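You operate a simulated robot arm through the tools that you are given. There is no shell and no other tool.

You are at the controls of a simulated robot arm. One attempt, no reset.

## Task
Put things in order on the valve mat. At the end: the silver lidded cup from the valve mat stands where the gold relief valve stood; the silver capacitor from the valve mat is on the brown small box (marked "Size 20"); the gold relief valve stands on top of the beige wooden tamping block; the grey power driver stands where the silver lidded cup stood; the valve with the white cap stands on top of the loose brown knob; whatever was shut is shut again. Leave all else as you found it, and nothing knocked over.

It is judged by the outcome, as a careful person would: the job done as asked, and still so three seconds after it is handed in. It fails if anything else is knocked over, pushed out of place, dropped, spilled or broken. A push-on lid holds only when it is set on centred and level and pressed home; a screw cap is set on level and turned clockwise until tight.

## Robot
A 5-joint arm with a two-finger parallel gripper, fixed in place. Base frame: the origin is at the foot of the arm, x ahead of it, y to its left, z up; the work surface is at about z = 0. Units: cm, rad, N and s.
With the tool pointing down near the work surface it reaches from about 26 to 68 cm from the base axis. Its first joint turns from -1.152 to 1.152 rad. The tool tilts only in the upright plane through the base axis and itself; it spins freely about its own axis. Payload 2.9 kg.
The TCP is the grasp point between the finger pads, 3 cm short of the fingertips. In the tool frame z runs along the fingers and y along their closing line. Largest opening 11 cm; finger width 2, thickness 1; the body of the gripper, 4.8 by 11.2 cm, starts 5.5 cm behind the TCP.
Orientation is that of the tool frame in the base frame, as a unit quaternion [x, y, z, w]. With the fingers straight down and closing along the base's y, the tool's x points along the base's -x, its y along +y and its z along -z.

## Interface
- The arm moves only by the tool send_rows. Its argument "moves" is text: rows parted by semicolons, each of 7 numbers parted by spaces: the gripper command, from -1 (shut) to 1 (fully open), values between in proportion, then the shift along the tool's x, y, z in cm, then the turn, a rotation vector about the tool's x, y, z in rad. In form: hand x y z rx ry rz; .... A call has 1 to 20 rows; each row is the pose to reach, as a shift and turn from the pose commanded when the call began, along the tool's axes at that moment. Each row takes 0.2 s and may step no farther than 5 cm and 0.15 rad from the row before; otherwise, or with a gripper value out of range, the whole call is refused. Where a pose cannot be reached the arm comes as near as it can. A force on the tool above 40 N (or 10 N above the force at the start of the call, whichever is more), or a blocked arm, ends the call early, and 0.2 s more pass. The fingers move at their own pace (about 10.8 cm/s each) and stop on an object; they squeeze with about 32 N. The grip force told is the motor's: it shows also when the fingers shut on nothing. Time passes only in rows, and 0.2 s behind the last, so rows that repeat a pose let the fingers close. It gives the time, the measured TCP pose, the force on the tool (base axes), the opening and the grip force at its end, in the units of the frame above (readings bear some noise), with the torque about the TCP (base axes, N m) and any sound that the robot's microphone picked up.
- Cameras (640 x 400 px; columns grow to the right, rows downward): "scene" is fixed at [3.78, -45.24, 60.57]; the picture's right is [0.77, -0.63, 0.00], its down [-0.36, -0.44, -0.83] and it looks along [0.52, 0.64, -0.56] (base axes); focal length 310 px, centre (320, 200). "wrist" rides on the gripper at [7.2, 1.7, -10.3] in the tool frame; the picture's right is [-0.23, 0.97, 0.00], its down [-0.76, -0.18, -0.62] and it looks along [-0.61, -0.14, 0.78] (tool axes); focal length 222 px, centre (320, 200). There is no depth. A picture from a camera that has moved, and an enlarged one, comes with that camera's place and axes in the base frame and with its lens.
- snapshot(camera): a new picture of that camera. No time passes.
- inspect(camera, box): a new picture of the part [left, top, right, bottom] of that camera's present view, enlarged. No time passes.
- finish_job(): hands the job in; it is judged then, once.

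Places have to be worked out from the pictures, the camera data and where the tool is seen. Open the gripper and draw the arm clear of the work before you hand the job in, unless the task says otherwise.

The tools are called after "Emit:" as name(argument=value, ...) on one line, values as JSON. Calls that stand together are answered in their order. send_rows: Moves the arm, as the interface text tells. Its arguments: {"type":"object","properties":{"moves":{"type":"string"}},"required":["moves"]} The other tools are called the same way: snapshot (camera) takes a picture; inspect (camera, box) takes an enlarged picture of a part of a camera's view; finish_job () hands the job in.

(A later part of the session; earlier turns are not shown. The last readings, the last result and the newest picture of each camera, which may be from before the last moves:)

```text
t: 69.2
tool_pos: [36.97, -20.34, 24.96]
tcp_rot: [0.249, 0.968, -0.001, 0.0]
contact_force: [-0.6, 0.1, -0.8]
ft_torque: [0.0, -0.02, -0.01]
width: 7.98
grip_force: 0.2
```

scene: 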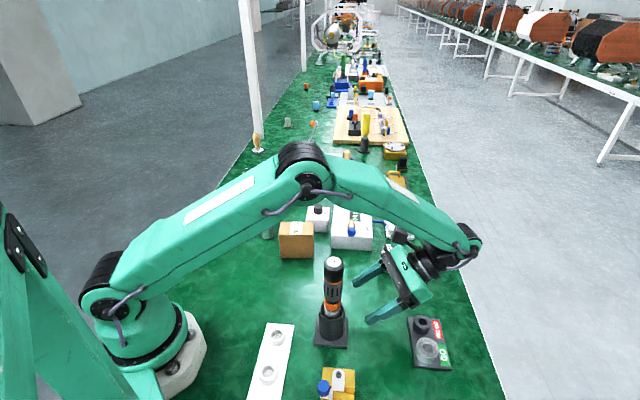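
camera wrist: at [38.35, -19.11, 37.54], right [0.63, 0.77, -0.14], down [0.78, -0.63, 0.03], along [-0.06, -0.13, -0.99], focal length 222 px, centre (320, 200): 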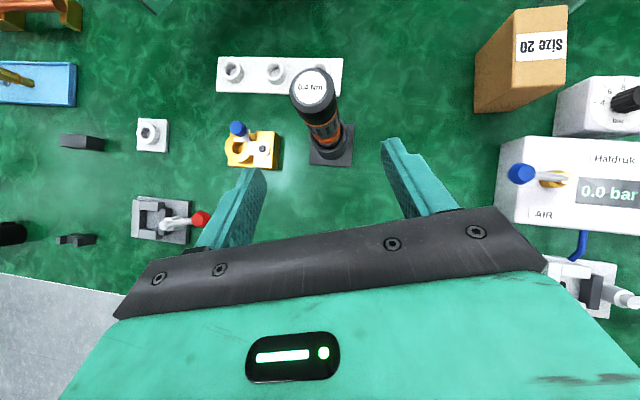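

Vertical again. I move over the driver axis at (30.2, −16.45) at z≈29.

Emit:
send_rows(moves="0.45 0 0 -2 0 0 0; 0.45 0 0 -4 0 0 0; 0.45 2 0.04 -4 0 0 0; 0.45 4 0.08 -4 0 0 0; 0.45 6 0.12 -4 0 0 0; 0.45 7.81 0.16 -4 0 0 0; 0.45 7.81 0.16 -4 0 0 0")

Emit:
snapshot(camera="wrist")

Emit:
inspect(camera="wrist", box=[270, 30, 370, 150])

Emit:
inspect(camera="scene", box=[300, 250, 370, 350])

```text
t: 70.8
tool_pos: [30.11, -16.45, 28.94]
tcp_rot: [0.25, 0.968, 0.0, 0.0]
contact_force: [-0.2, 0.2, -0.7]
ft_torque: [-0.01, -0.03, 0.01]
width: 7.97
grip_force: 0.1
```

```text
taken
camera wrist: at [24.71, -11.41, 39.34], right [0.67, 0.74, 0.0], down [0.58, -0.52, 0.62], along [0.46, -0.42, -0.78], focal length 222 px, centre (320, 200)
```

wrist: 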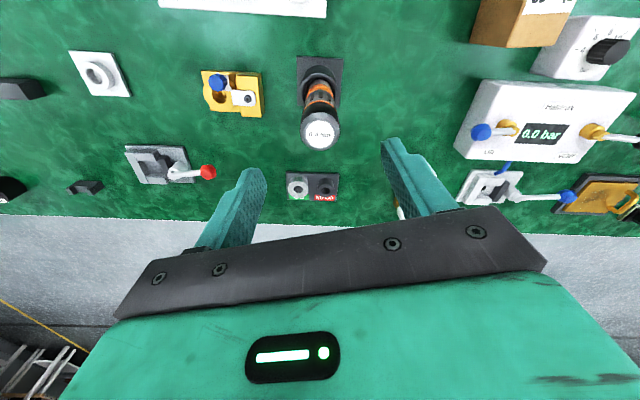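

```text
3.33 times, centred on (320, 90) of wrist
camera zoom: at [24.71, -11.41, 39.34], right [0.67, 0.74, 0.0], down [0.58, -0.52, 0.62], along [0.46, -0.42, -0.78], focal length 740 px, centre (320, 567)
```

zoom: 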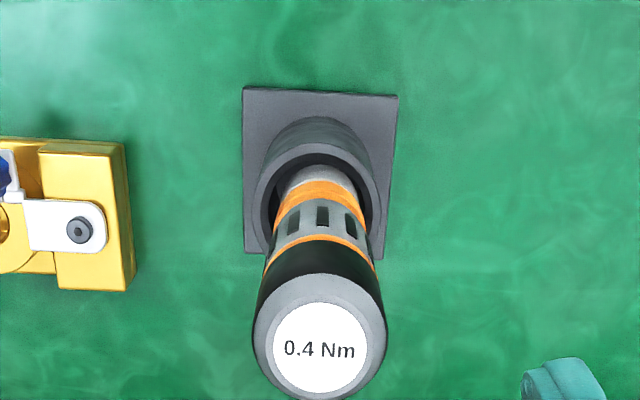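

```text
4.00 times, centred on (335, 300) of scene
camera zoom: at [3.78, -45.24, 60.57], right [0.77, -0.63, 0.0], down [-0.36, -0.44, -0.83], along [0.52, 0.64, -0.56], focal length 1238 px, centre (260, -200)
```

zoom: 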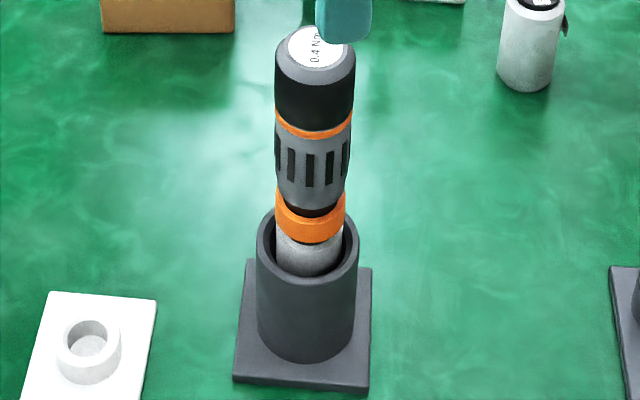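

The driver is aligned beneath. I descend, grip the black cap as before, and lift it fully out of the tube to inspect its lower end.

Emit:
send_rows(moves="0.3 0 0 3 0 0 0; 0.3 0 0 6 0 0 0; 0.3 0 0 9 0 0 0; 0.3 0 0 10.5 0 0 0; 0.3 0 0 10.5 0 0 0; 0 0 0 10.5 0 0 0; -0.25 0 0 10.5 0 0 0; -0.5 0 0 10.5 0 0 0; -1 0 0 10.5 0 0 0; -1 0 0 10.5 0 0 0; -1 0 0 9.5 0 0 0; -1 0 0 8 0 0 0; -1 0 0 6 0 0 0; -1 0 0 4 0 0 0; -1 0 0 2 0 0 0; -1 0 0 0 0 0 0; -1 0 0 -2 0 0 0; -1 0 0 -4 0 0 0; -1 0 0 -4 0 0 0")

Emit:
snapshot(camera="scene")

Emit:
inspect(camera="scene", box=[280, 120, 400, 300])

Emit:
snapshot(camera="wrist")

```text
t: 74.8
tool_pos: [30.14, -16.49, 32.95]
tcp_rot: [0.25, 0.968, 0.0, 0.001]
contact_force: [-0.6, -0.9, -2.7]
ft_torque: [0.01, -0.01, -0.01]
width: 3.45
grip_force: 32.1
```

```text
taken
```

scene: 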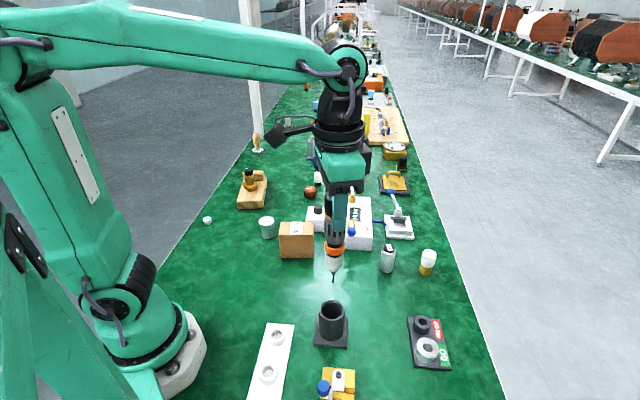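

```text
2.22 times, centred on (340, 210) of scene
camera zoom: at [3.78, -45.24, 60.57], right [0.77, -0.63, 0.0], down [-0.36, -0.44, -0.83], along [0.52, 0.64, -0.56], focal length 688 px, centre (276, 178)
```

zoom: 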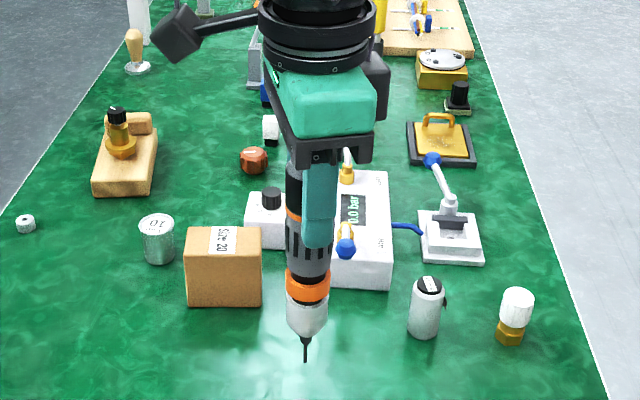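

```text
taken
camera wrist: at [24.75, -11.45, 43.31], right [0.67, 0.74, 0.0], down [0.58, -0.52, 0.62], along [0.46, -0.42, -0.78], focal length 222 px, centre (320, 200)
```

wrist: 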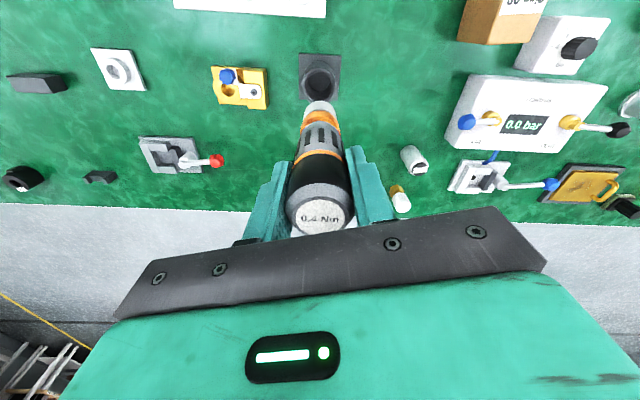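

The driver ends in a bit about 2.5 cm long, tip now at z≈16. I look into the empty tube to see what held it upright.

Emit:
inspect(camera="wrist", box=[290, 40, 350, 110])

Emit:
inspect(camera="scene", box=[305, 285, 360, 355])

Emit:
inspect(camera="scene", box=[310, 230, 360, 290])

```text
5.71 times, centred on (320, 75) of wrist
camera zoom: at [24.75, -11.45, 43.31], right [0.67, 0.74, 0.0], down [0.58, -0.52, 0.62], along [0.46, -0.42, -0.78], focal length 1269 px, centre (320, 914)
```

zoom: 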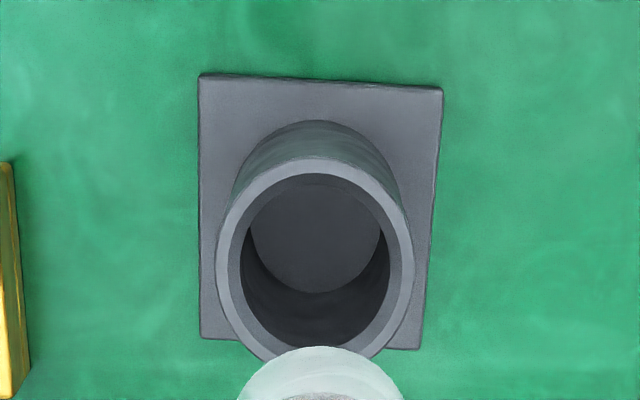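

```text
5.71 times, centred on (332, 320) of scene
camera zoom: at [3.78, -45.24, 60.57], right [0.77, -0.63, 0.0], down [-0.36, -0.44, -0.83], along [0.52, 0.64, -0.56], focal length 1769 px, centre (249, -486)
```

zoom: 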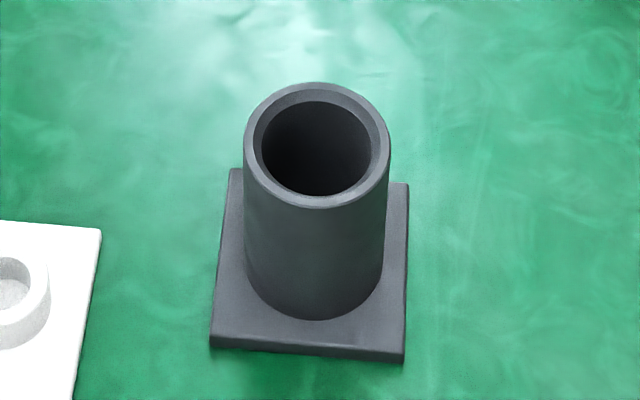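

```text
6.67 times, centred on (335, 260) of scene
camera zoom: at [3.78, -45.24, 60.57], right [0.77, -0.63, 0.0], down [-0.36, -0.44, -0.83], along [0.52, 0.64, -0.56], focal length 2063 px, centre (220, -200)
```

zoom: 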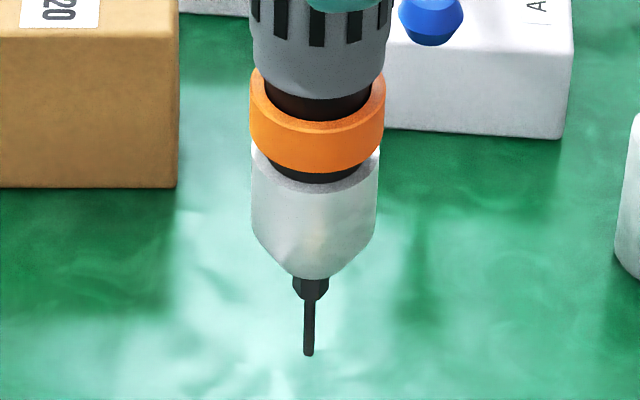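

The tube is plain inside, yet the driver stood in it without leaning. I will carry it to the cup's spot and test, with the fingers barely opened as a cage, whether it stands by itself. First I carry it there along an arc, tip well above everything.

Emit:
send_rows(moves="-1 0.77 2.72 0 0 0 0; -1 1.53 5.43 0 0 0 0; -1 2.3 8.15 0 0 0 0; -1 3.07 10.87 0 0 0 0; -1 3.83 13.58 0 0 0 0; -1 4.6 16.3 0 0 0 0; -1 6.84 18.49 0 0 0 0; -1 9.08 20.68 0 0 0 0; -1 11.32 22.87 0 0 0 0; -1 13.56 25.05 0 0 0 0; -1 15.8 27.24 0 0 0 0; -1 18.47 28.38 0 0 0 0; -1 21.13 29.52 0 0 0 0; -1 23.8 30.67 0 0 0 0; -1 26.46 31.81 0 0 0 0; -1 28.5 32.7 0 0 0 0; -1 29.13 32.95 0 0 0 0; -1 29.13 32.95 0 0 0 0")

Emit:
snapshot(camera="scene")

Emit:
snapshot(camera="wrist")

```text
t: 78.6
tool_pos: [20.63, 26.46, 32.93]
tcp_rot: [0.25, 0.968, 0.001, 0.0]
contact_force: [-0.8, 0.0, -3.0]
ft_torque: [0.03, 0.0, -0.03]
width: 3.46
grip_force: 31.8
```

```text
taken
```

scene: 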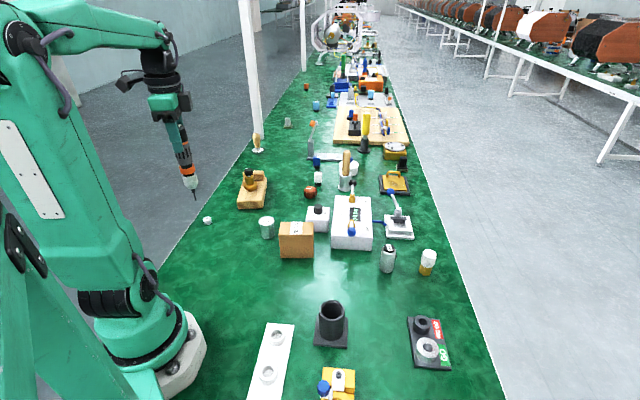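

```text
taken
camera wrist: at [15.19, 31.55, 43.33], right [0.67, 0.74, 0.0], down [0.58, -0.52, 0.62], along [0.46, -0.42, -0.78], focal length 222 px, centre (320, 200)
```

wrist: 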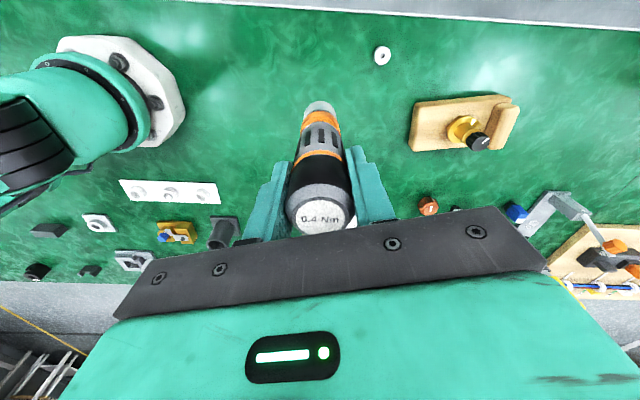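

It is over the cup's spot. I lower it to about 1 cm above expected contact.

Emit:
send_rows(moves="-1 0 0 2 0 0 0; -1 0 0 4 0 0 0; -1 0 0 6 0 0 0; -1 0 0 8 0 0 0; -1 0 0 10 0 0 0; -1 0 0 12 0 0 0; -1 0 0 13.5 0 0 0; -1 0 0 14.4 0 0 0; -1 0 0 14.4 0 0 0")

Emit:
inspect(camera="scene", box=[150, 150, 270, 270])

Emit:
inspect(camera="scene", box=[190, 220, 230, 250])

```text
t: 80.6
tool_pos: [20.55, 26.35, 18.5]
tcp_rot: [0.249, 0.968, 0.0, 0.0]
contact_force: [0.2, -0.1, -3.1]
ft_torque: [-0.02, -0.01, -0.01]
width: 3.44
grip_force: 31.7
```

```text
3.33 times, centred on (210, 210) of scene
camera zoom: at [3.78, -45.24, 60.58], right [0.77, -0.63, 0.0], down [-0.36, -0.44, -0.83], along [0.52, 0.64, -0.56], focal length 1032 px, centre (687, 167)
```

zoom: 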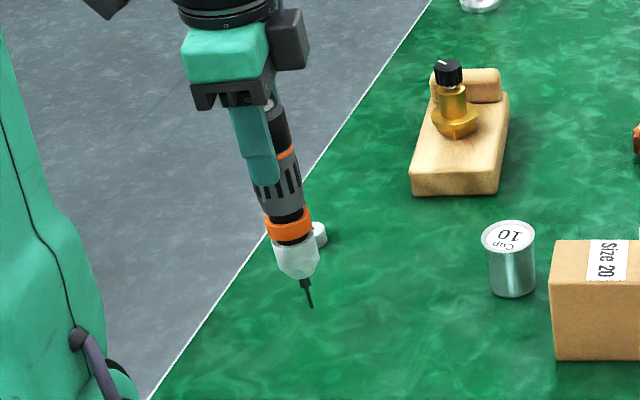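

```text
13.33 times, centred on (210, 235) of scene
camera zoom: at [3.78, -45.24, 60.58], right [0.77, -0.63, 0.0], down [-0.36, -0.44, -0.83], along [0.52, 0.64, -0.56], focal length 4127 px, centre (1787, -267)
```

zoom: 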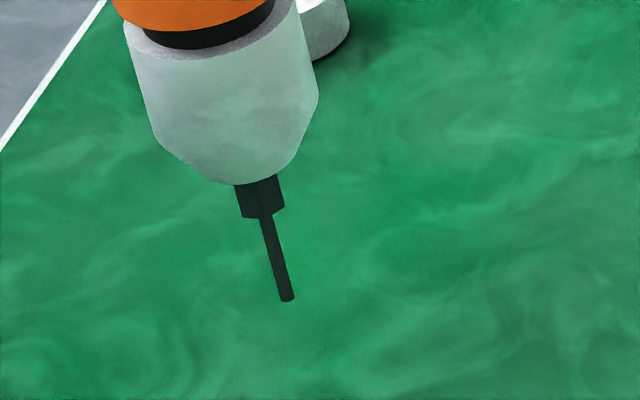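

The tip is about 1.2 cm above the mat. I lower in small steps, watching the force.

Emit:
send_rows(moves="-1 0 0 0.3 0 0 0; -1 0 0 0.6 0 0 0; -1 0 0 0.8 0 0 0; -1 0 0 0.8 0 0 0")

Emit:
send_rows(moves="-1 0 0 0.1 0 0 0; -1 0 0 0.2 0 0 0; -1 0 0 0.2 0 0 0")

```text
t: 81.6
tool_pos: [20.71, 26.44, 17.79]
tcp_rot: [0.25, 0.968, 0.0, 0.0]
contact_force: [-1.0, -0.9, -3.1]
ft_torque: [0.0, 0.0, 0.02]
width: 3.44
grip_force: 31.7
```

```text
t: 82.4
tool_pos: [20.54, 26.44, 17.51]
tcp_rot: [0.25, 0.968, 0.001, 0.0]
contact_force: [0.9, -4.6, 15.6]
ft_torque: [-0.81, 0.05, -0.03]
width: 3.45
grip_force: 32.1
```

Tip contact at TCP z≈17.5. I ease off by about 1 mm so the driver just touches.

Emit:
send_rows(moves="-1 0 0 -0.05 0 0 0; -1 0 0 -0.1 0 0 0; -1 0 0 -0.1 0 0 0")

```text
t: 83.2
tool_pos: [20.54, 26.41, 17.65]
tcp_rot: [0.249, 0.968, 0.0, 0.0]
contact_force: [3.7, -2.3, 8.0]
ft_torque: [-0.51, -0.64, -0.01]
width: 3.44
grip_force: 31.6
```

Still pressing with about 11 N; I ease a bit more.

Emit:
send_rows(moves="-1 0 0 -0.03 0 0 0; -1 0 0 -0.06 0 0 0; -1 0 0 -0.06 0 0 0")

```text
t: 84.0
tool_pos: [20.51, 26.4, 17.61]
tcp_rot: [0.25, 0.968, -0.001, 0.001]
contact_force: [-0.7, 0.4, -2.7]
ft_torque: [0.01, 0.0, -0.02]
width: 3.43
grip_force: 32.4
```

Now hanging just clear. I touch down lightly and do a brief caged release (fingers open by only ~1 mm per side for 0.2 s, then re-close) to see whether it leans.

Emit:
send_rows(moves="-1 0 0 0.02 0 0 0; -1 0 0 0.03 0 0 0; -0.34 0 0 0.03 0 0 0; -1 0 0 0.03 0 0 0; -1 0 0 0.03 0 0 0")

Emit:
inspect(camera="scene", box=[150, 150, 270, 270])

Emit:
snapshot(camera="wrist")

```text
t: 85.2
tool_pos: [20.58, 26.34, 17.5]
tcp_rot: [0.25, 0.968, 0.0, 0.001]
contact_force: [0.4, -2.2, 4.1]
ft_torque: [-0.27, -0.06, -0.03]
width: 3.44
grip_force: 32.2
```

```text
3.33 times, centred on (210, 210) of scene
camera zoom: at [3.78, -45.24, 60.57], right [0.77, -0.63, 0.0], down [-0.36, -0.44, -0.83], along [0.52, 0.64, -0.56], focal length 1032 px, centre (687, 167)
```

zoom: 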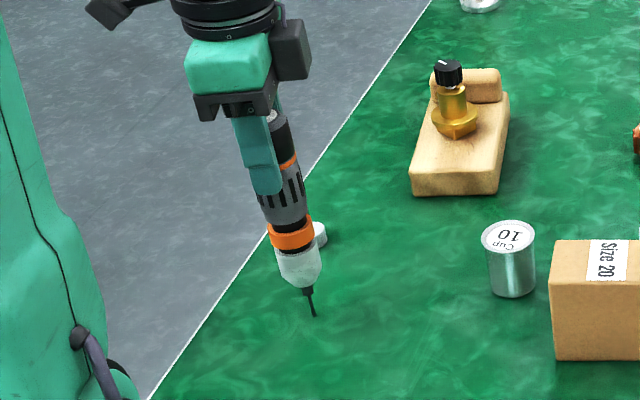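

```text
taken
camera wrist: at [15.2, 31.49, 28.04], right [0.67, 0.74, 0.0], down [0.58, -0.52, 0.62], along [0.46, -0.42, -0.78], focal length 222 px, centre (320, 200)
```

wrist: 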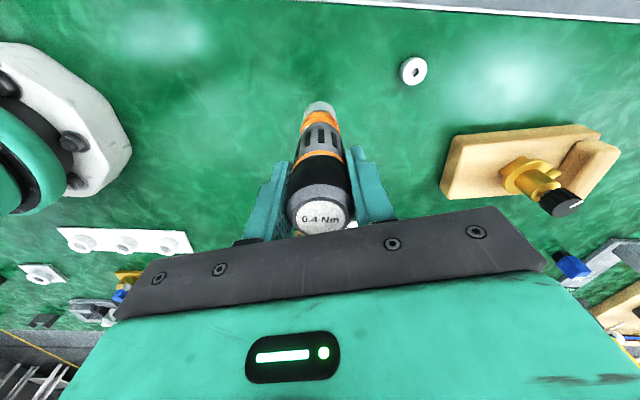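

No visible lean after 0.2 s. I repeat with a 0.4 s caged release.

Emit:
send_rows(moves="-1 0 0 -0.03 0 0 0; -1 0 0 -0.03 0 0 0; -0.34 0 0 -0.03 0 0 0; -0.34 0 0 -0.03 0 0 0; -1 0 0 -0.03 0 0 0; -1 0 0 -0.03 0 0 0")

Emit:
inspect(camera="scene", box=[150, 150, 270, 270])

Emit:
snapshot(camera="wrist")

```text
t: 86.6
tool_pos: [20.63, 26.49, 17.63]
tcp_rot: [0.25, 0.968, -0.001, 0.001]
contact_force: [-0.7, 0.9, 0.3]
ft_torque: [0.19, 0.14, -0.01]
width: 3.44
grip_force: 32.1
```

```text
3.33 times, centred on (210, 210) of scene
camera zoom: at [3.78, -45.24, 60.58], right [0.77, -0.63, 0.0], down [-0.36, -0.44, -0.83], along [0.52, 0.64, -0.56], focal length 1032 px, centre (687, 167)
```

zoom: 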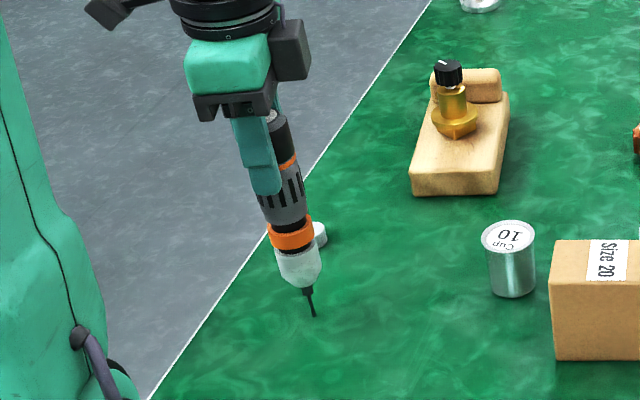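

```text
taken
camera wrist: at [15.15, 31.5, 28.03], right [0.67, 0.74, 0.0], down [0.58, -0.52, 0.62], along [0.46, -0.42, -0.78], focal length 222 px, centre (320, 200)
```

wrist: 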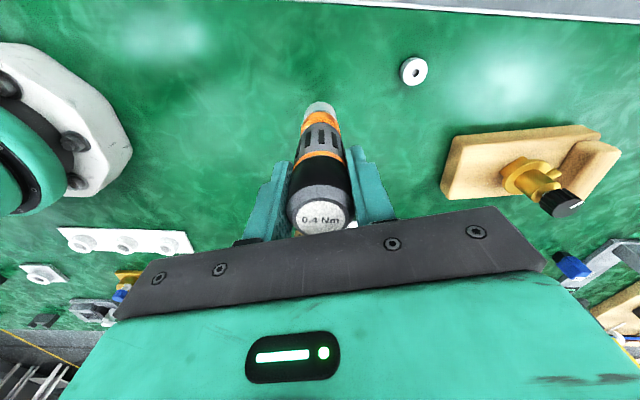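

Still no lean. Since time stands still between calls, I open the cage by a single row and look at the driver while it is free.

Emit:
send_rows(moves="-0.34 0 0 0 0 0 0")

Emit:
inspect(camera="wrist", box=[260, 80, 400, 260])

Emit:
inspect(camera="scene", box=[170, 180, 240, 260])

```text
t: 87.0
tool_pos: [20.53, 26.37, 17.69]
tcp_rot: [0.249, 0.969, 0.0, 0.0]
contact_force: [0.6, 0.5, 0.0]
ft_torque: [0.04, -0.01, 0.0]
width: 3.63
grip_force: 0.1
```

```text
2.22 times, centred on (330, 170) of wrist
camera zoom: at [15.16, 31.5, 28.05], right [0.67, 0.74, 0.0], down [0.58, -0.52, 0.62], along [0.46, -0.42, -0.78], focal length 494 px, centre (298, 267)
```

zoom: 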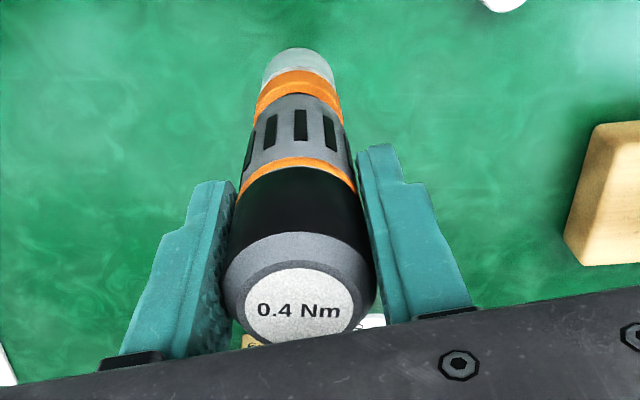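

```text
5.00 times, centred on (205, 220) of scene
camera zoom: at [3.78, -45.24, 60.57], right [0.77, -0.63, 0.0], down [-0.36, -0.44, -0.83], along [0.52, 0.64, -0.56], focal length 1548 px, centre (895, 100)
```

zoom: 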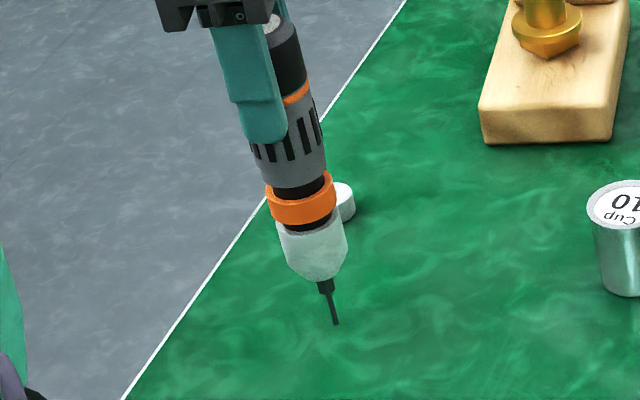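

The driver is free (width 3.63, no grip force) and shows no lean. I wait another step and compare.

Emit:
send_rows(moves="-0.34 0 0 0 0 0 0")

Emit:
inspect(camera="wrist", box=[260, 80, 400, 260])

Emit:
inspect(camera="scene", box=[170, 180, 240, 260])

```text
t: 87.4
tool_pos: [20.43, 26.4, 17.65]
tcp_rot: [0.25, 0.968, 0.0, -0.001]
contact_force: [0.9, -0.4, -0.8]
ft_torque: [0.0, -0.02, 0.01]
width: 3.63
grip_force: 0.1
```

```text
2.22 times, centred on (330, 170) of wrist
camera zoom: at [15.16, 31.5, 28.04], right [0.67, 0.74, 0.0], down [0.58, -0.52, 0.62], along [0.46, -0.42, -0.78], focal length 494 px, centre (298, 267)
```

zoom: 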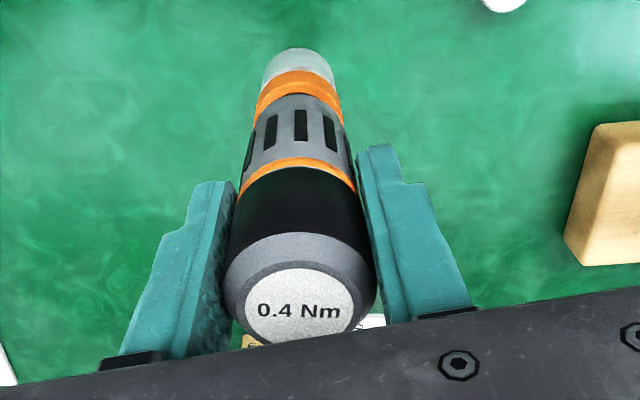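

```text
5.00 times, centred on (205, 220) of scene
camera zoom: at [3.78, -45.24, 60.57], right [0.77, -0.63, 0.0], down [-0.36, -0.44, -0.83], along [0.52, 0.64, -0.56], focal length 1548 px, centre (895, 100)
```

zoom: 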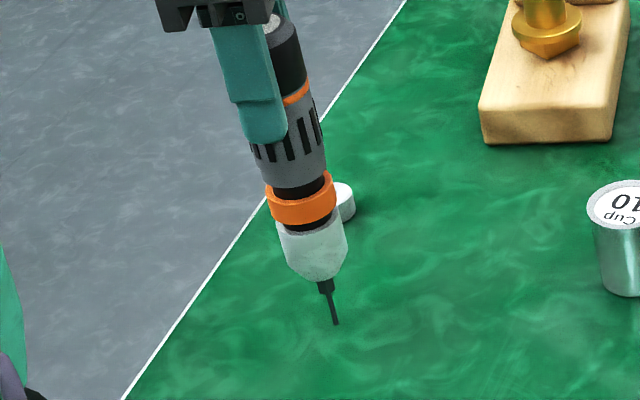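

Both views are identical to before. I wait a bit longer in the cage.

Emit:
send_rows(moves="-0.34 0 0 0 0 0 0; -0.34 0 0 0 0 0 0; -0.34 0 0 0 0 0 0")

Emit:
inspect(camera="wrist", box=[260, 80, 400, 260])

Emit:
inspect(camera="scene", box=[170, 180, 240, 260])

```text
t: 88.2
tool_pos: [20.6, 26.42, 17.66]
tcp_rot: [0.25, 0.968, 0.0, 0.001]
contact_force: [0.2, 1.1, -0.1]
ft_torque: [0.03, 0.0, -0.01]
width: 3.63
grip_force: 0.1
```

```text
2.22 times, centred on (330, 170) of wrist
camera zoom: at [15.16, 31.5, 28.04], right [0.67, 0.74, 0.0], down [0.58, -0.52, 0.62], along [0.46, -0.42, -0.78], focal length 494 px, centre (298, 267)
```

zoom: 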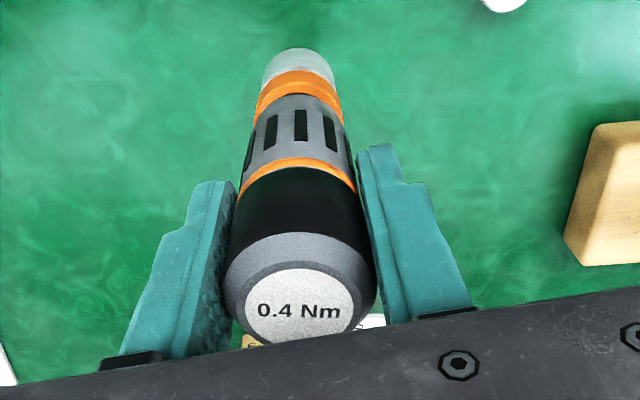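

```text
5.00 times, centred on (205, 220) of scene
camera zoom: at [3.78, -45.24, 60.57], right [0.77, -0.63, 0.0], down [-0.36, -0.44, -0.83], along [0.52, 0.64, -0.56], focal length 1548 px, centre (895, 100)
```

zoom: 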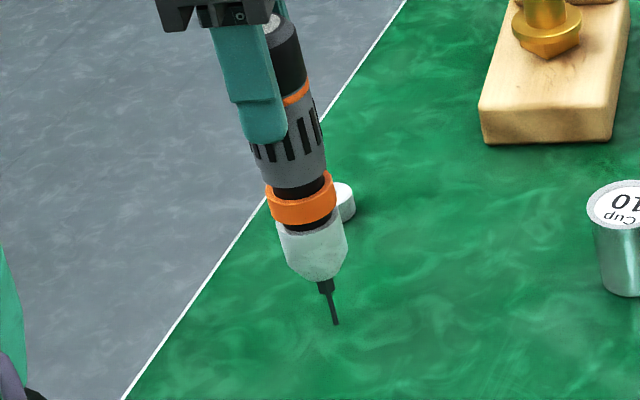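

It has stood free for 1.6 s without any change. I widen the cage gradually and keep checking for lean.

Emit:
send_rows(moves="-0.29 0 0 0 0 0 0; -0.25 0 0 0 0 0 0; -0.25 0 0 0 0 0 0")

Emit:
inspect(camera="wrist", box=[260, 80, 400, 260])

Emit:
inspect(camera="scene", box=[170, 180, 240, 260])

```text
t: 89.0
tool_pos: [20.56, 26.42, 17.75]
tcp_rot: [0.25, 0.968, -0.001, 0.0]
contact_force: [0.0, -0.1, 0.4]
ft_torque: [0.0, 0.02, -0.02]
width: 4.11
grip_force: 0.1
```

```text
2.22 times, centred on (330, 170) of wrist
camera zoom: at [15.16, 31.5, 28.04], right [0.67, 0.74, 0.0], down [0.58, -0.52, 0.62], along [0.46, -0.42, -0.78], focal length 494 px, centre (298, 267)
```

zoom: 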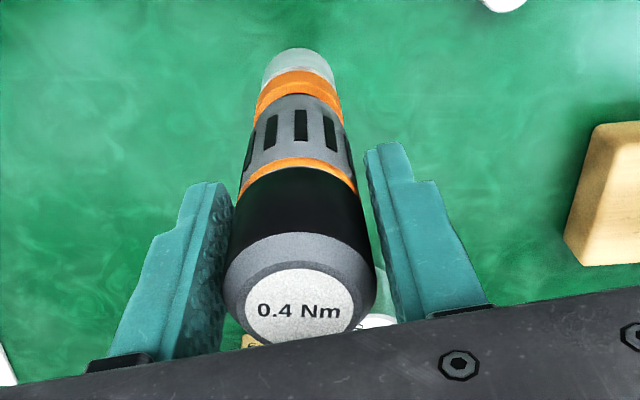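

```text
5.00 times, centred on (205, 220) of scene
camera zoom: at [3.78, -45.24, 60.57], right [0.77, -0.63, 0.0], down [-0.36, -0.44, -0.83], along [0.52, 0.64, -0.56], focal length 1548 px, centre (895, 100)
```

zoom: 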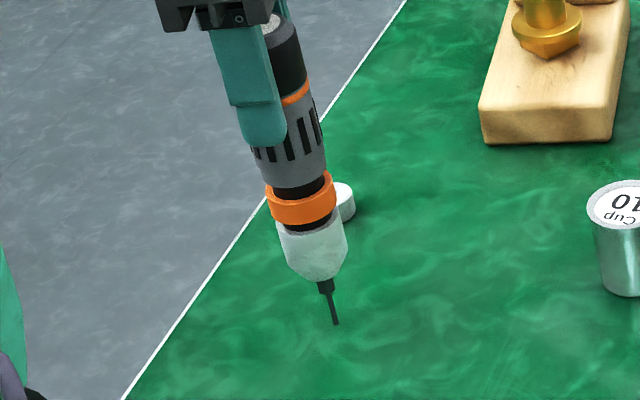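

It stands free with gaps on both sides, so it stands by itself at the cup's spot. I open wider and rise straight up.

Emit:
send_rows(moves="-0.1 0 0 0 0 0 0; 0.1 0 0 0 0 0 0; 0.1 0 0 -0.5 0 0 0; 0.1 0 0 -2 0 0 0; 0.1 0 0 -4 0 0 0; 0.1 0 0 -6 0 0 0; 0.1 0 0 -9 0 0 0; 0.1 0 0 -12 0 0 0; 0.1 0 0 -15 0 0 0; 0.1 0 0 -15 0 0 0")

Emit:
snapshot(camera="scene")

Emit:
inspect(camera="scene", box=[150, 130, 270, 260])

Emit:
snapshot(camera="wrist")

```text
t: 91.2
tool_pos: [20.56, 26.43, 32.57]
tcp_rot: [0.249, 0.968, 0.0, 0.0]
contact_force: [-0.1, -0.3, 0.1]
ft_torque: [0.01, 0.02, -0.04]
width: 6.06
grip_force: 0.1
```

```text
taken
```

scene: 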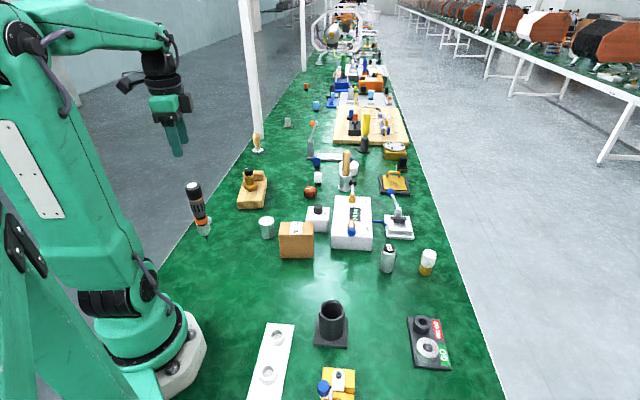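

```text
3.08 times, centred on (210, 195) of scene
camera zoom: at [3.78, -45.24, 60.57], right [0.77, -0.63, 0.0], down [-0.36, -0.44, -0.83], along [0.52, 0.64, -0.56], focal length 952 px, centre (658, 215)
```

zoom: 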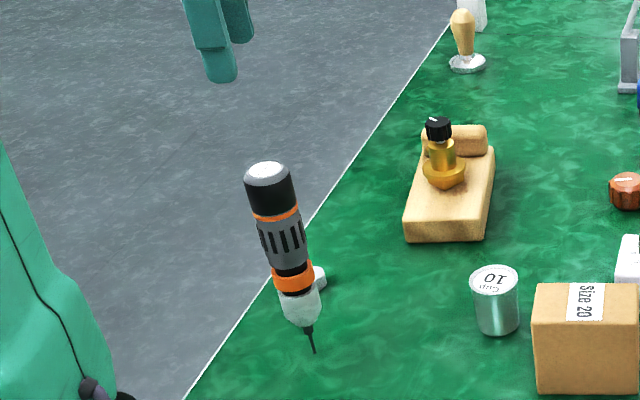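

```text
taken
camera wrist: at [15.23, 31.5, 43.02], right [0.67, 0.74, 0.0], down [0.58, -0.52, 0.62], along [0.46, -0.42, -0.78], focal length 222 px, centre (320, 200)
```

wrist: 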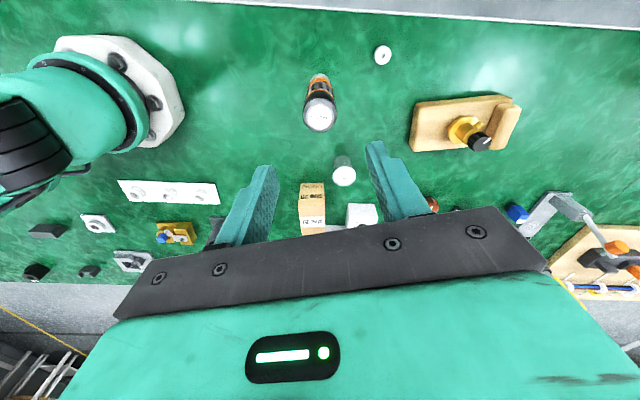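

The driver stands on its own at the cup's spot. Next is the silver capacitor (can with black top, labelled Size 20); I travel high to above it at about (53.5, −11.9).

Emit:
send_rows(moves="0.1 -3.4 -1.26 0 0 0 0; 0.1 -6.8 -2.53 0 0 0 0; 0.1 -10.1 -3.79 0 0 0 0; 0.1 -13.5 -5.06 0 0 0 0; 0.1 -16.9 -6.32 0 0 0 0; 0.1 -20.3 -7.59 0 0 0 0; 0.1 -23.7 -8.85 0 0 0 0; 0.1 -27 -10.1 0 0 0 0; 0.1 -30.4 -11.4 0 0 0 0; 0.1 -33.8 -12.6 0 0 0 0; 0.1 -37.2 -13.9 0 0 0 0; 0.1 -40.5 -15.2 0 0 0 0; 0.1 -43.9 -16.4 2 0 0 0; 0.1 -46.5 -17.4 5 0 0 0; 0.1 -47.3 -17.7 9 0 0 0; 0.1 -47.3 -17.7 12.5 0 0 0; 0.1 -47.3 -17.7 12.5 0 0 0")

Emit:
snapshot(camera="wrist")

Emit:
inspect(camera="wrist", box=[270, 60, 370, 180])

Emit:
snapshot(camera="scene")

```text
t: 94.8
tool_pos: [53.53, -11.96, 20.13]
tcp_rot: [0.25, 0.968, 0.0, 0.0]
contact_force: [0.2, 0.4, 0.6]
ft_torque: [0.0, 0.0, 0.0]
width: 6.05
grip_force: 0.0
```

```text
taken
camera wrist: at [48.14, -6.84, 30.6], right [0.67, 0.74, 0.0], down [0.58, -0.52, 0.62], along [0.46, -0.42, -0.78], focal length 222 px, centre (320, 200)
```

wrist: 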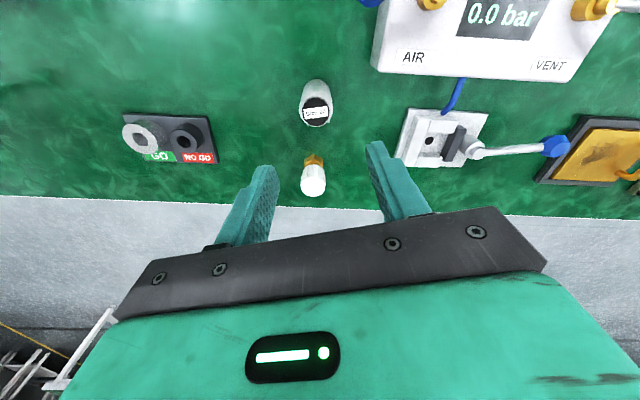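

```text
3.33 times, centred on (320, 120) of wrist
camera zoom: at [48.14, -6.84, 30.6], right [0.67, 0.74, 0.0], down [0.58, -0.52, 0.62], along [0.46, -0.42, -0.78], focal length 740 px, centre (320, 467)
```

zoom: 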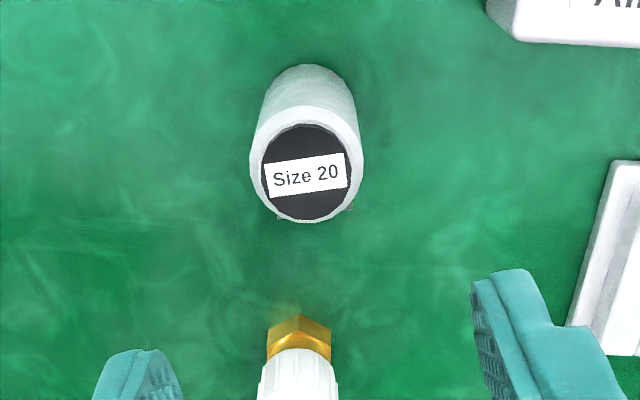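

```text
taken
```

scene: 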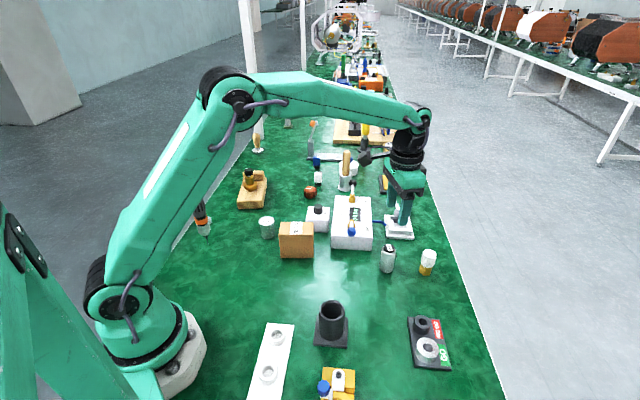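

The capacitor's axis works out to (53.3, −11.95) with its side tab facing outward, away from the finger line. I descend part way and verify.

Emit:
send_rows(moves="0.1 0.1 -0.05 3 0 0 0; 0.1 0.18 -0.1 6 0 0 0; 0.1 0.18 -0.1 9 0 0 0; 0.1 0.18 -0.1 9 0 0 0")

Emit:
snapshot(camera="wrist")

Emit:
inspect(camera="scene", box=[340, 190, 460, 290])

```text
t: 95.8
tool_pos: [53.21, -11.8, 11.11]
tcp_rot: [0.25, 0.968, 0.001, 0.0]
contact_force: [-0.7, 0.3, -0.1]
ft_torque: [-0.03, -0.02, 0.01]
width: 6.04
grip_force: 0.0
```

```text
taken
camera wrist: at [47.8, -6.69, 21.55], right [0.67, 0.74, 0.0], down [0.58, -0.52, 0.62], along [0.46, -0.42, -0.78], focal length 222 px, centre (320, 200)
```

wrist: 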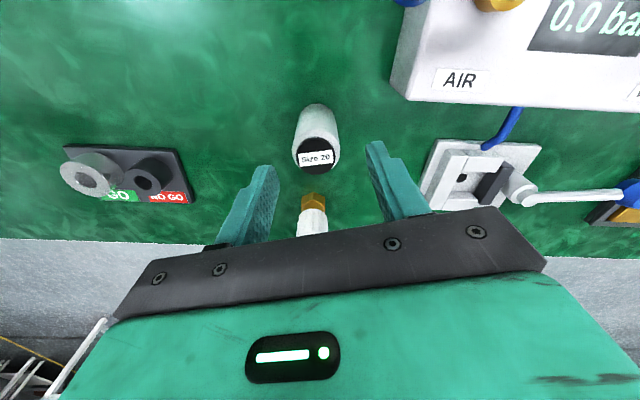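

```text
4.00 times, centred on (400, 240) of scene
camera zoom: at [3.78, -45.24, 60.57], right [0.77, -0.63, 0.0], down [-0.36, -0.44, -0.83], along [0.52, 0.64, -0.56], focal length 1238 px, centre (0, 40)
```

zoom: 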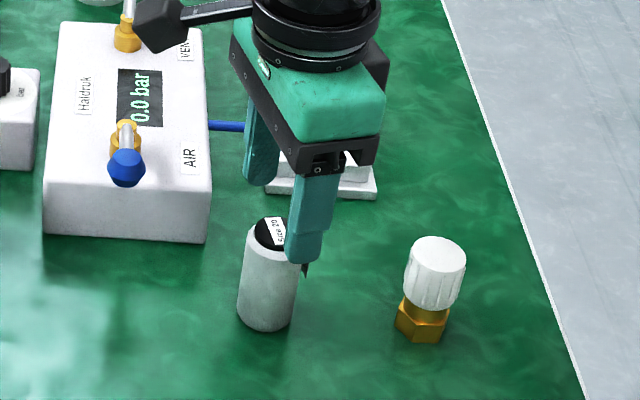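

A small correction of about 2 mm is needed in both axes. I apply it, descend to z≈4 and close on the can.

Emit:
send_rows(moves="0.1 0.2 -0.2 1.5 0 0 0; 0.1 0.25 -0.22 3 0 0 0; 0.1 0.25 -0.22 5 0 0 0; 0.1 0.25 -0.22 7 0 0 0; 0.1 0.25 -0.22 7 0 0 0; -0.1 0.25 -0.22 7 0 0 0; -0.3 0.25 -0.22 7 0 0 0; -0.6 0.25 -0.22 7 0 0 0; -1 0.25 -0.22 7 0 0 0; -1 0.25 -0.22 7 0 0 0")

Emit:
snapshot(camera="wrist")

Emit:
inspect(camera="scene", box=[340, 190, 460, 290])

```text
t: 98.0
tool_pos: [52.82, -11.89, 4.1]
tcp_rot: [0.25, 0.968, 0.0, 0.0]
contact_force: [0.5, 0.8, 0.0]
ft_torque: [0.02, 0.04, 0.01]
width: 3.51
grip_force: 32.3
```

```text
taken
camera wrist: at [47.49, -6.87, 14.5], right [0.67, 0.74, 0.0], down [0.58, -0.52, 0.62], along [0.46, -0.42, -0.78], focal length 222 px, centre (320, 200)
```

wrist: 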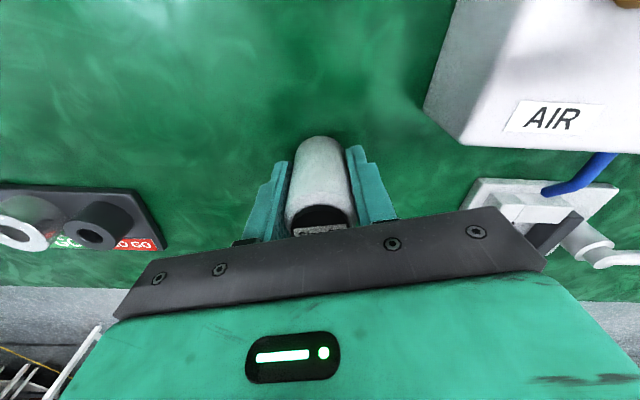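

```text
4.00 times, centred on (400, 240) of scene
camera zoom: at [3.78, -45.24, 60.57], right [0.77, -0.63, 0.0], down [-0.36, -0.44, -0.83], along [0.52, 0.64, -0.56], focal length 1238 px, centre (0, 40)
```

zoom: 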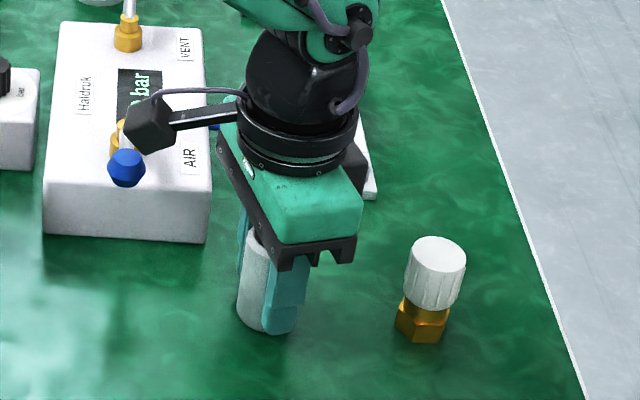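

Held at width 3.51. I lift slowly and check the weight.

Emit:
send_rows(moves="-1 0 0 -0.4 0 0 0; -1 0 0 -1 0 0 0; -1 0 0 -2 0 0 0; -1 0 0 -2 0 0 0")

Emit:
inspect(camera="scene", box=[340, 190, 460, 290])

```text
t: 99.0
tool_pos: [52.84, -11.84, 6.17]
tcp_rot: [0.249, 0.968, -0.001, 0.0]
contact_force: [0.8, -0.5, -1.0]
ft_torque: [-0.03, 0.0, 0.01]
width: 3.5
grip_force: 32.5
```

```text
4.00 times, centred on (400, 240) of scene
camera zoom: at [3.78, -45.24, 60.57], right [0.77, -0.63, 0.0], down [-0.36, -0.44, -0.83], along [0.52, 0.64, -0.56], focal length 1238 px, centre (0, 40)
```

zoom: 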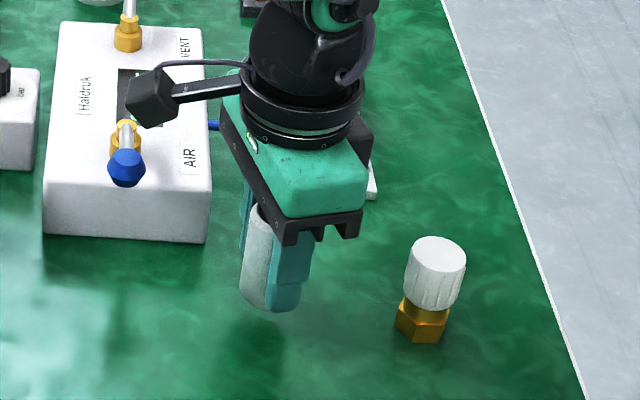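

The capacitor is up (about 1 N). I raise to z≈22 and carry it over the box centre (39.1, 8.0).

Emit:
send_rows(moves="-1 0 0 -3 0 0 0; -1 0 0 -6 0 0 0; -1 0 0 -10 0 0 0; -1 0 0 -14 0 0 0; -1 0 0 -16 0 0 0; -1 2.7 1.35 -16 0 0 0; -1 5.4 2.7 -16 0 0 0; -1 8.1 4.03 -16 0 0 0; -1 10.85 5.4 -16 0 0 0; -1 13.6 6.7 -16 0 0 0; -1 16.3 8.1 -16 0 0 0; -1 19 9.4 -16 0 0 0; -1 21 10.4 -16 0 0 0; -1 21.7 10.75 -16 0 0 0; -1 21.7 10.75 -14 0 0 0; -1 21.7 10.75 -12 0 0 0; -1 21.7 10.75 -10 0 0 0; -1 21.7 10.75 -10 0 0 0")

Emit:
snapshot(camera="wrist")

Emit:
inspect(camera="scene", box=[230, 160, 350, 270])

```text
t: 102.8
tool_pos: [39.2, 7.96, 16.16]
tcp_rot: [0.249, 0.968, 0.001, 0.0]
contact_force: [-0.4, -0.1, -1.3]
ft_torque: [-0.01, -0.01, 0.02]
width: 3.51
grip_force: 31.7
```

```text
taken
camera wrist: at [33.68, 13.02, 26.51], right [0.67, 0.74, 0.0], down [0.58, -0.52, 0.62], along [0.46, -0.42, -0.78], focal length 222 px, centre (320, 200)
```

wrist: 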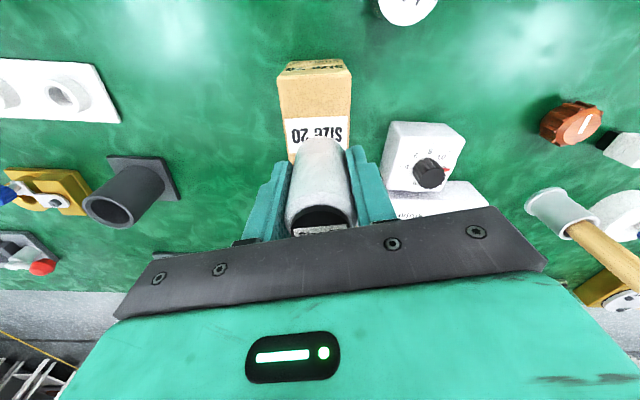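

```text
3.64 times, centred on (290, 215) of scene
camera zoom: at [3.78, -45.24, 60.57], right [0.77, -0.63, 0.0], down [-0.36, -0.44, -0.83], along [0.52, 0.64, -0.56], focal length 1126 px, centre (429, 146)
```

zoom: 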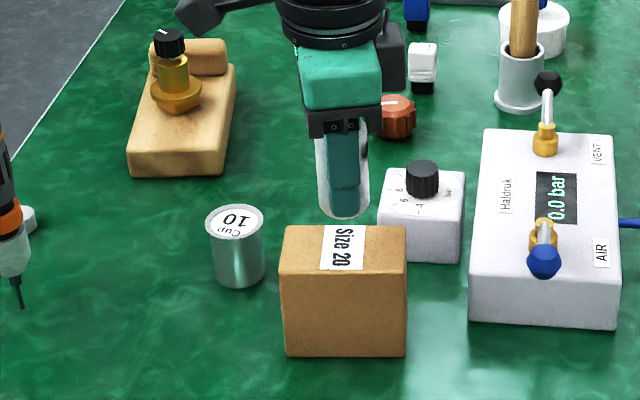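

The can hangs over the middle of the box top. I lower to just above the box.

Emit:
send_rows(moves="-1 0 0 1 0 0 0; -1 0 0 2 0 0 0; -1 0 0 2.8 0 0 0; -1 0 0 3.2 0 0 0; -1 0 0 3.2 0 0 0")

Emit:
inspect(camera="scene", box=[230, 160, 350, 270])

```text
t: 104.0
tool_pos: [39.15, 7.93, 12.97]
tcp_rot: [0.25, 0.968, 0.0, 0.0]
contact_force: [0.3, -0.5, -1.0]
ft_torque: [0.01, 0.02, -0.04]
width: 3.49
grip_force: 32.3
```

```text
3.64 times, centred on (290, 215) of scene
camera zoom: at [3.78, -45.24, 60.57], right [0.77, -0.63, 0.0], down [-0.36, -0.44, -0.83], along [0.52, 0.64, -0.56], focal length 1126 px, centre (429, 146)
```

zoom: 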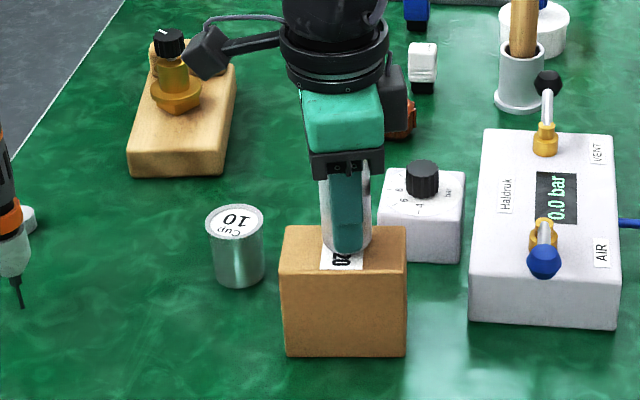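

Not yet in contact. I lower in 1 mm steps.

Emit:
send_rows(moves="-1 0 0 0.1 0 0 0; -1 0 0 0.2 0 0 0; -1 0 0 0.2 0 0 0")

Emit:
send_rows(moves="-1 0 0 0.1 0 0 0; -1 0 0 0.15 0 0 0; -1 0 0 0.15 0 0 0")

```text
t: 104.8
tool_pos: [39.19, 7.95, 12.84]
tcp_rot: [0.25, 0.968, 0.0, -0.001]
contact_force: [0.3, 0.7, -1.1]
ft_torque: [0.0, 0.01, 0.0]
width: 3.52
grip_force: 32.5
```

```text
t: 105.6
tool_pos: [39.12, 7.99, 12.46]
tcp_rot: [0.249, 0.968, 0.0, 0.001]
contact_force: [-1.3, -0.9, 1.5]
ft_torque: [0.0, 0.09, 0.02]
width: 3.53
grip_force: 32.3
```

Contact made (force up to +1.5 N). I release and rise straight up.

Emit:
send_rows(moves="-1 0 0 -0.02 0 0 0; -0.34 0 0 -0.02 0 0 0; -0.2 0 0 -0.02 0 0 0; 0.1 0 0 -0.02 0 0 0; 0.1 0 0 -0.02 0 0 0; 0.1 0 0 -2 0 0 0; 0.1 0 0 -5 0 0 0; 0.1 0 0 -8 0 0 0; 0.1 0 0 -11 0 0 0; 0.1 0 0 -11 0 0 0")

Emit:
snapshot(camera="scene")

Emit:
inspect(camera="scene", box=[170, 160, 350, 270])

Emit:
snapshot(camera="wrist")

```text
t: 107.8
tool_pos: [39.11, 7.92, 23.62]
tcp_rot: [0.25, 0.968, 0.0, 0.0]
contact_force: [0.2, -0.4, -0.5]
ft_torque: [0.02, 0.03, 0.04]
width: 6.02
grip_force: 0.0
```

```text
taken
```

scene: 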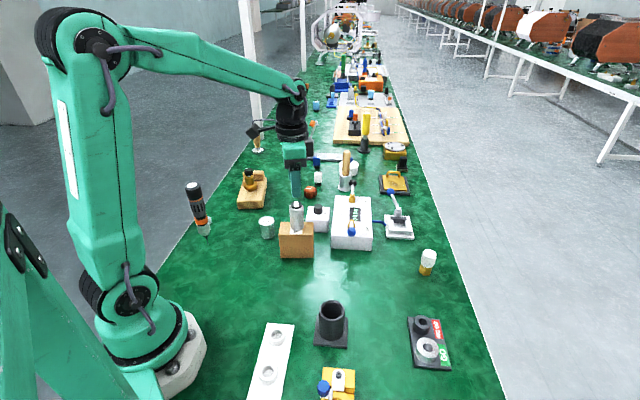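

```text
3.56 times, centred on (260, 215) of scene
camera zoom: at [3.78, -45.24, 60.57], right [0.77, -0.63, 0.0], down [-0.36, -0.44, -0.83], along [0.52, 0.64, -0.56], focal length 1100 px, centre (533, 147)
```

zoom: 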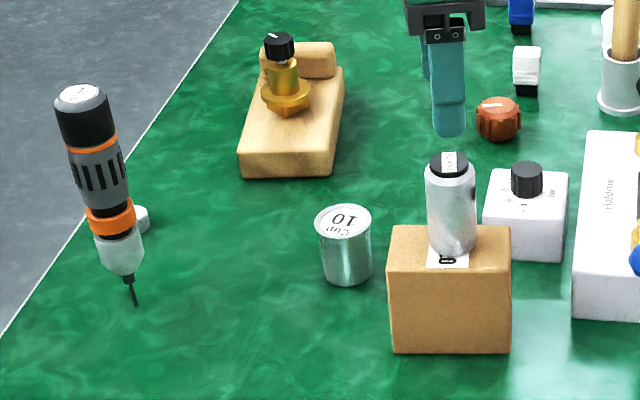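

```text
taken
camera wrist: at [33.68, 12.95, 34.03], right [0.67, 0.74, 0.0], down [0.58, -0.52, 0.62], along [0.46, -0.42, -0.78], focal length 222 px, centre (320, 200)
```

wrist: 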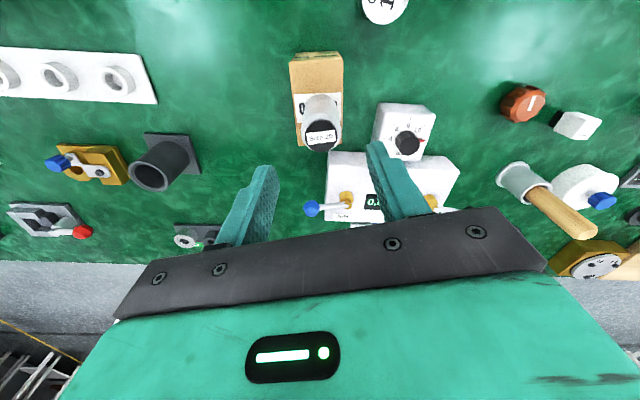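

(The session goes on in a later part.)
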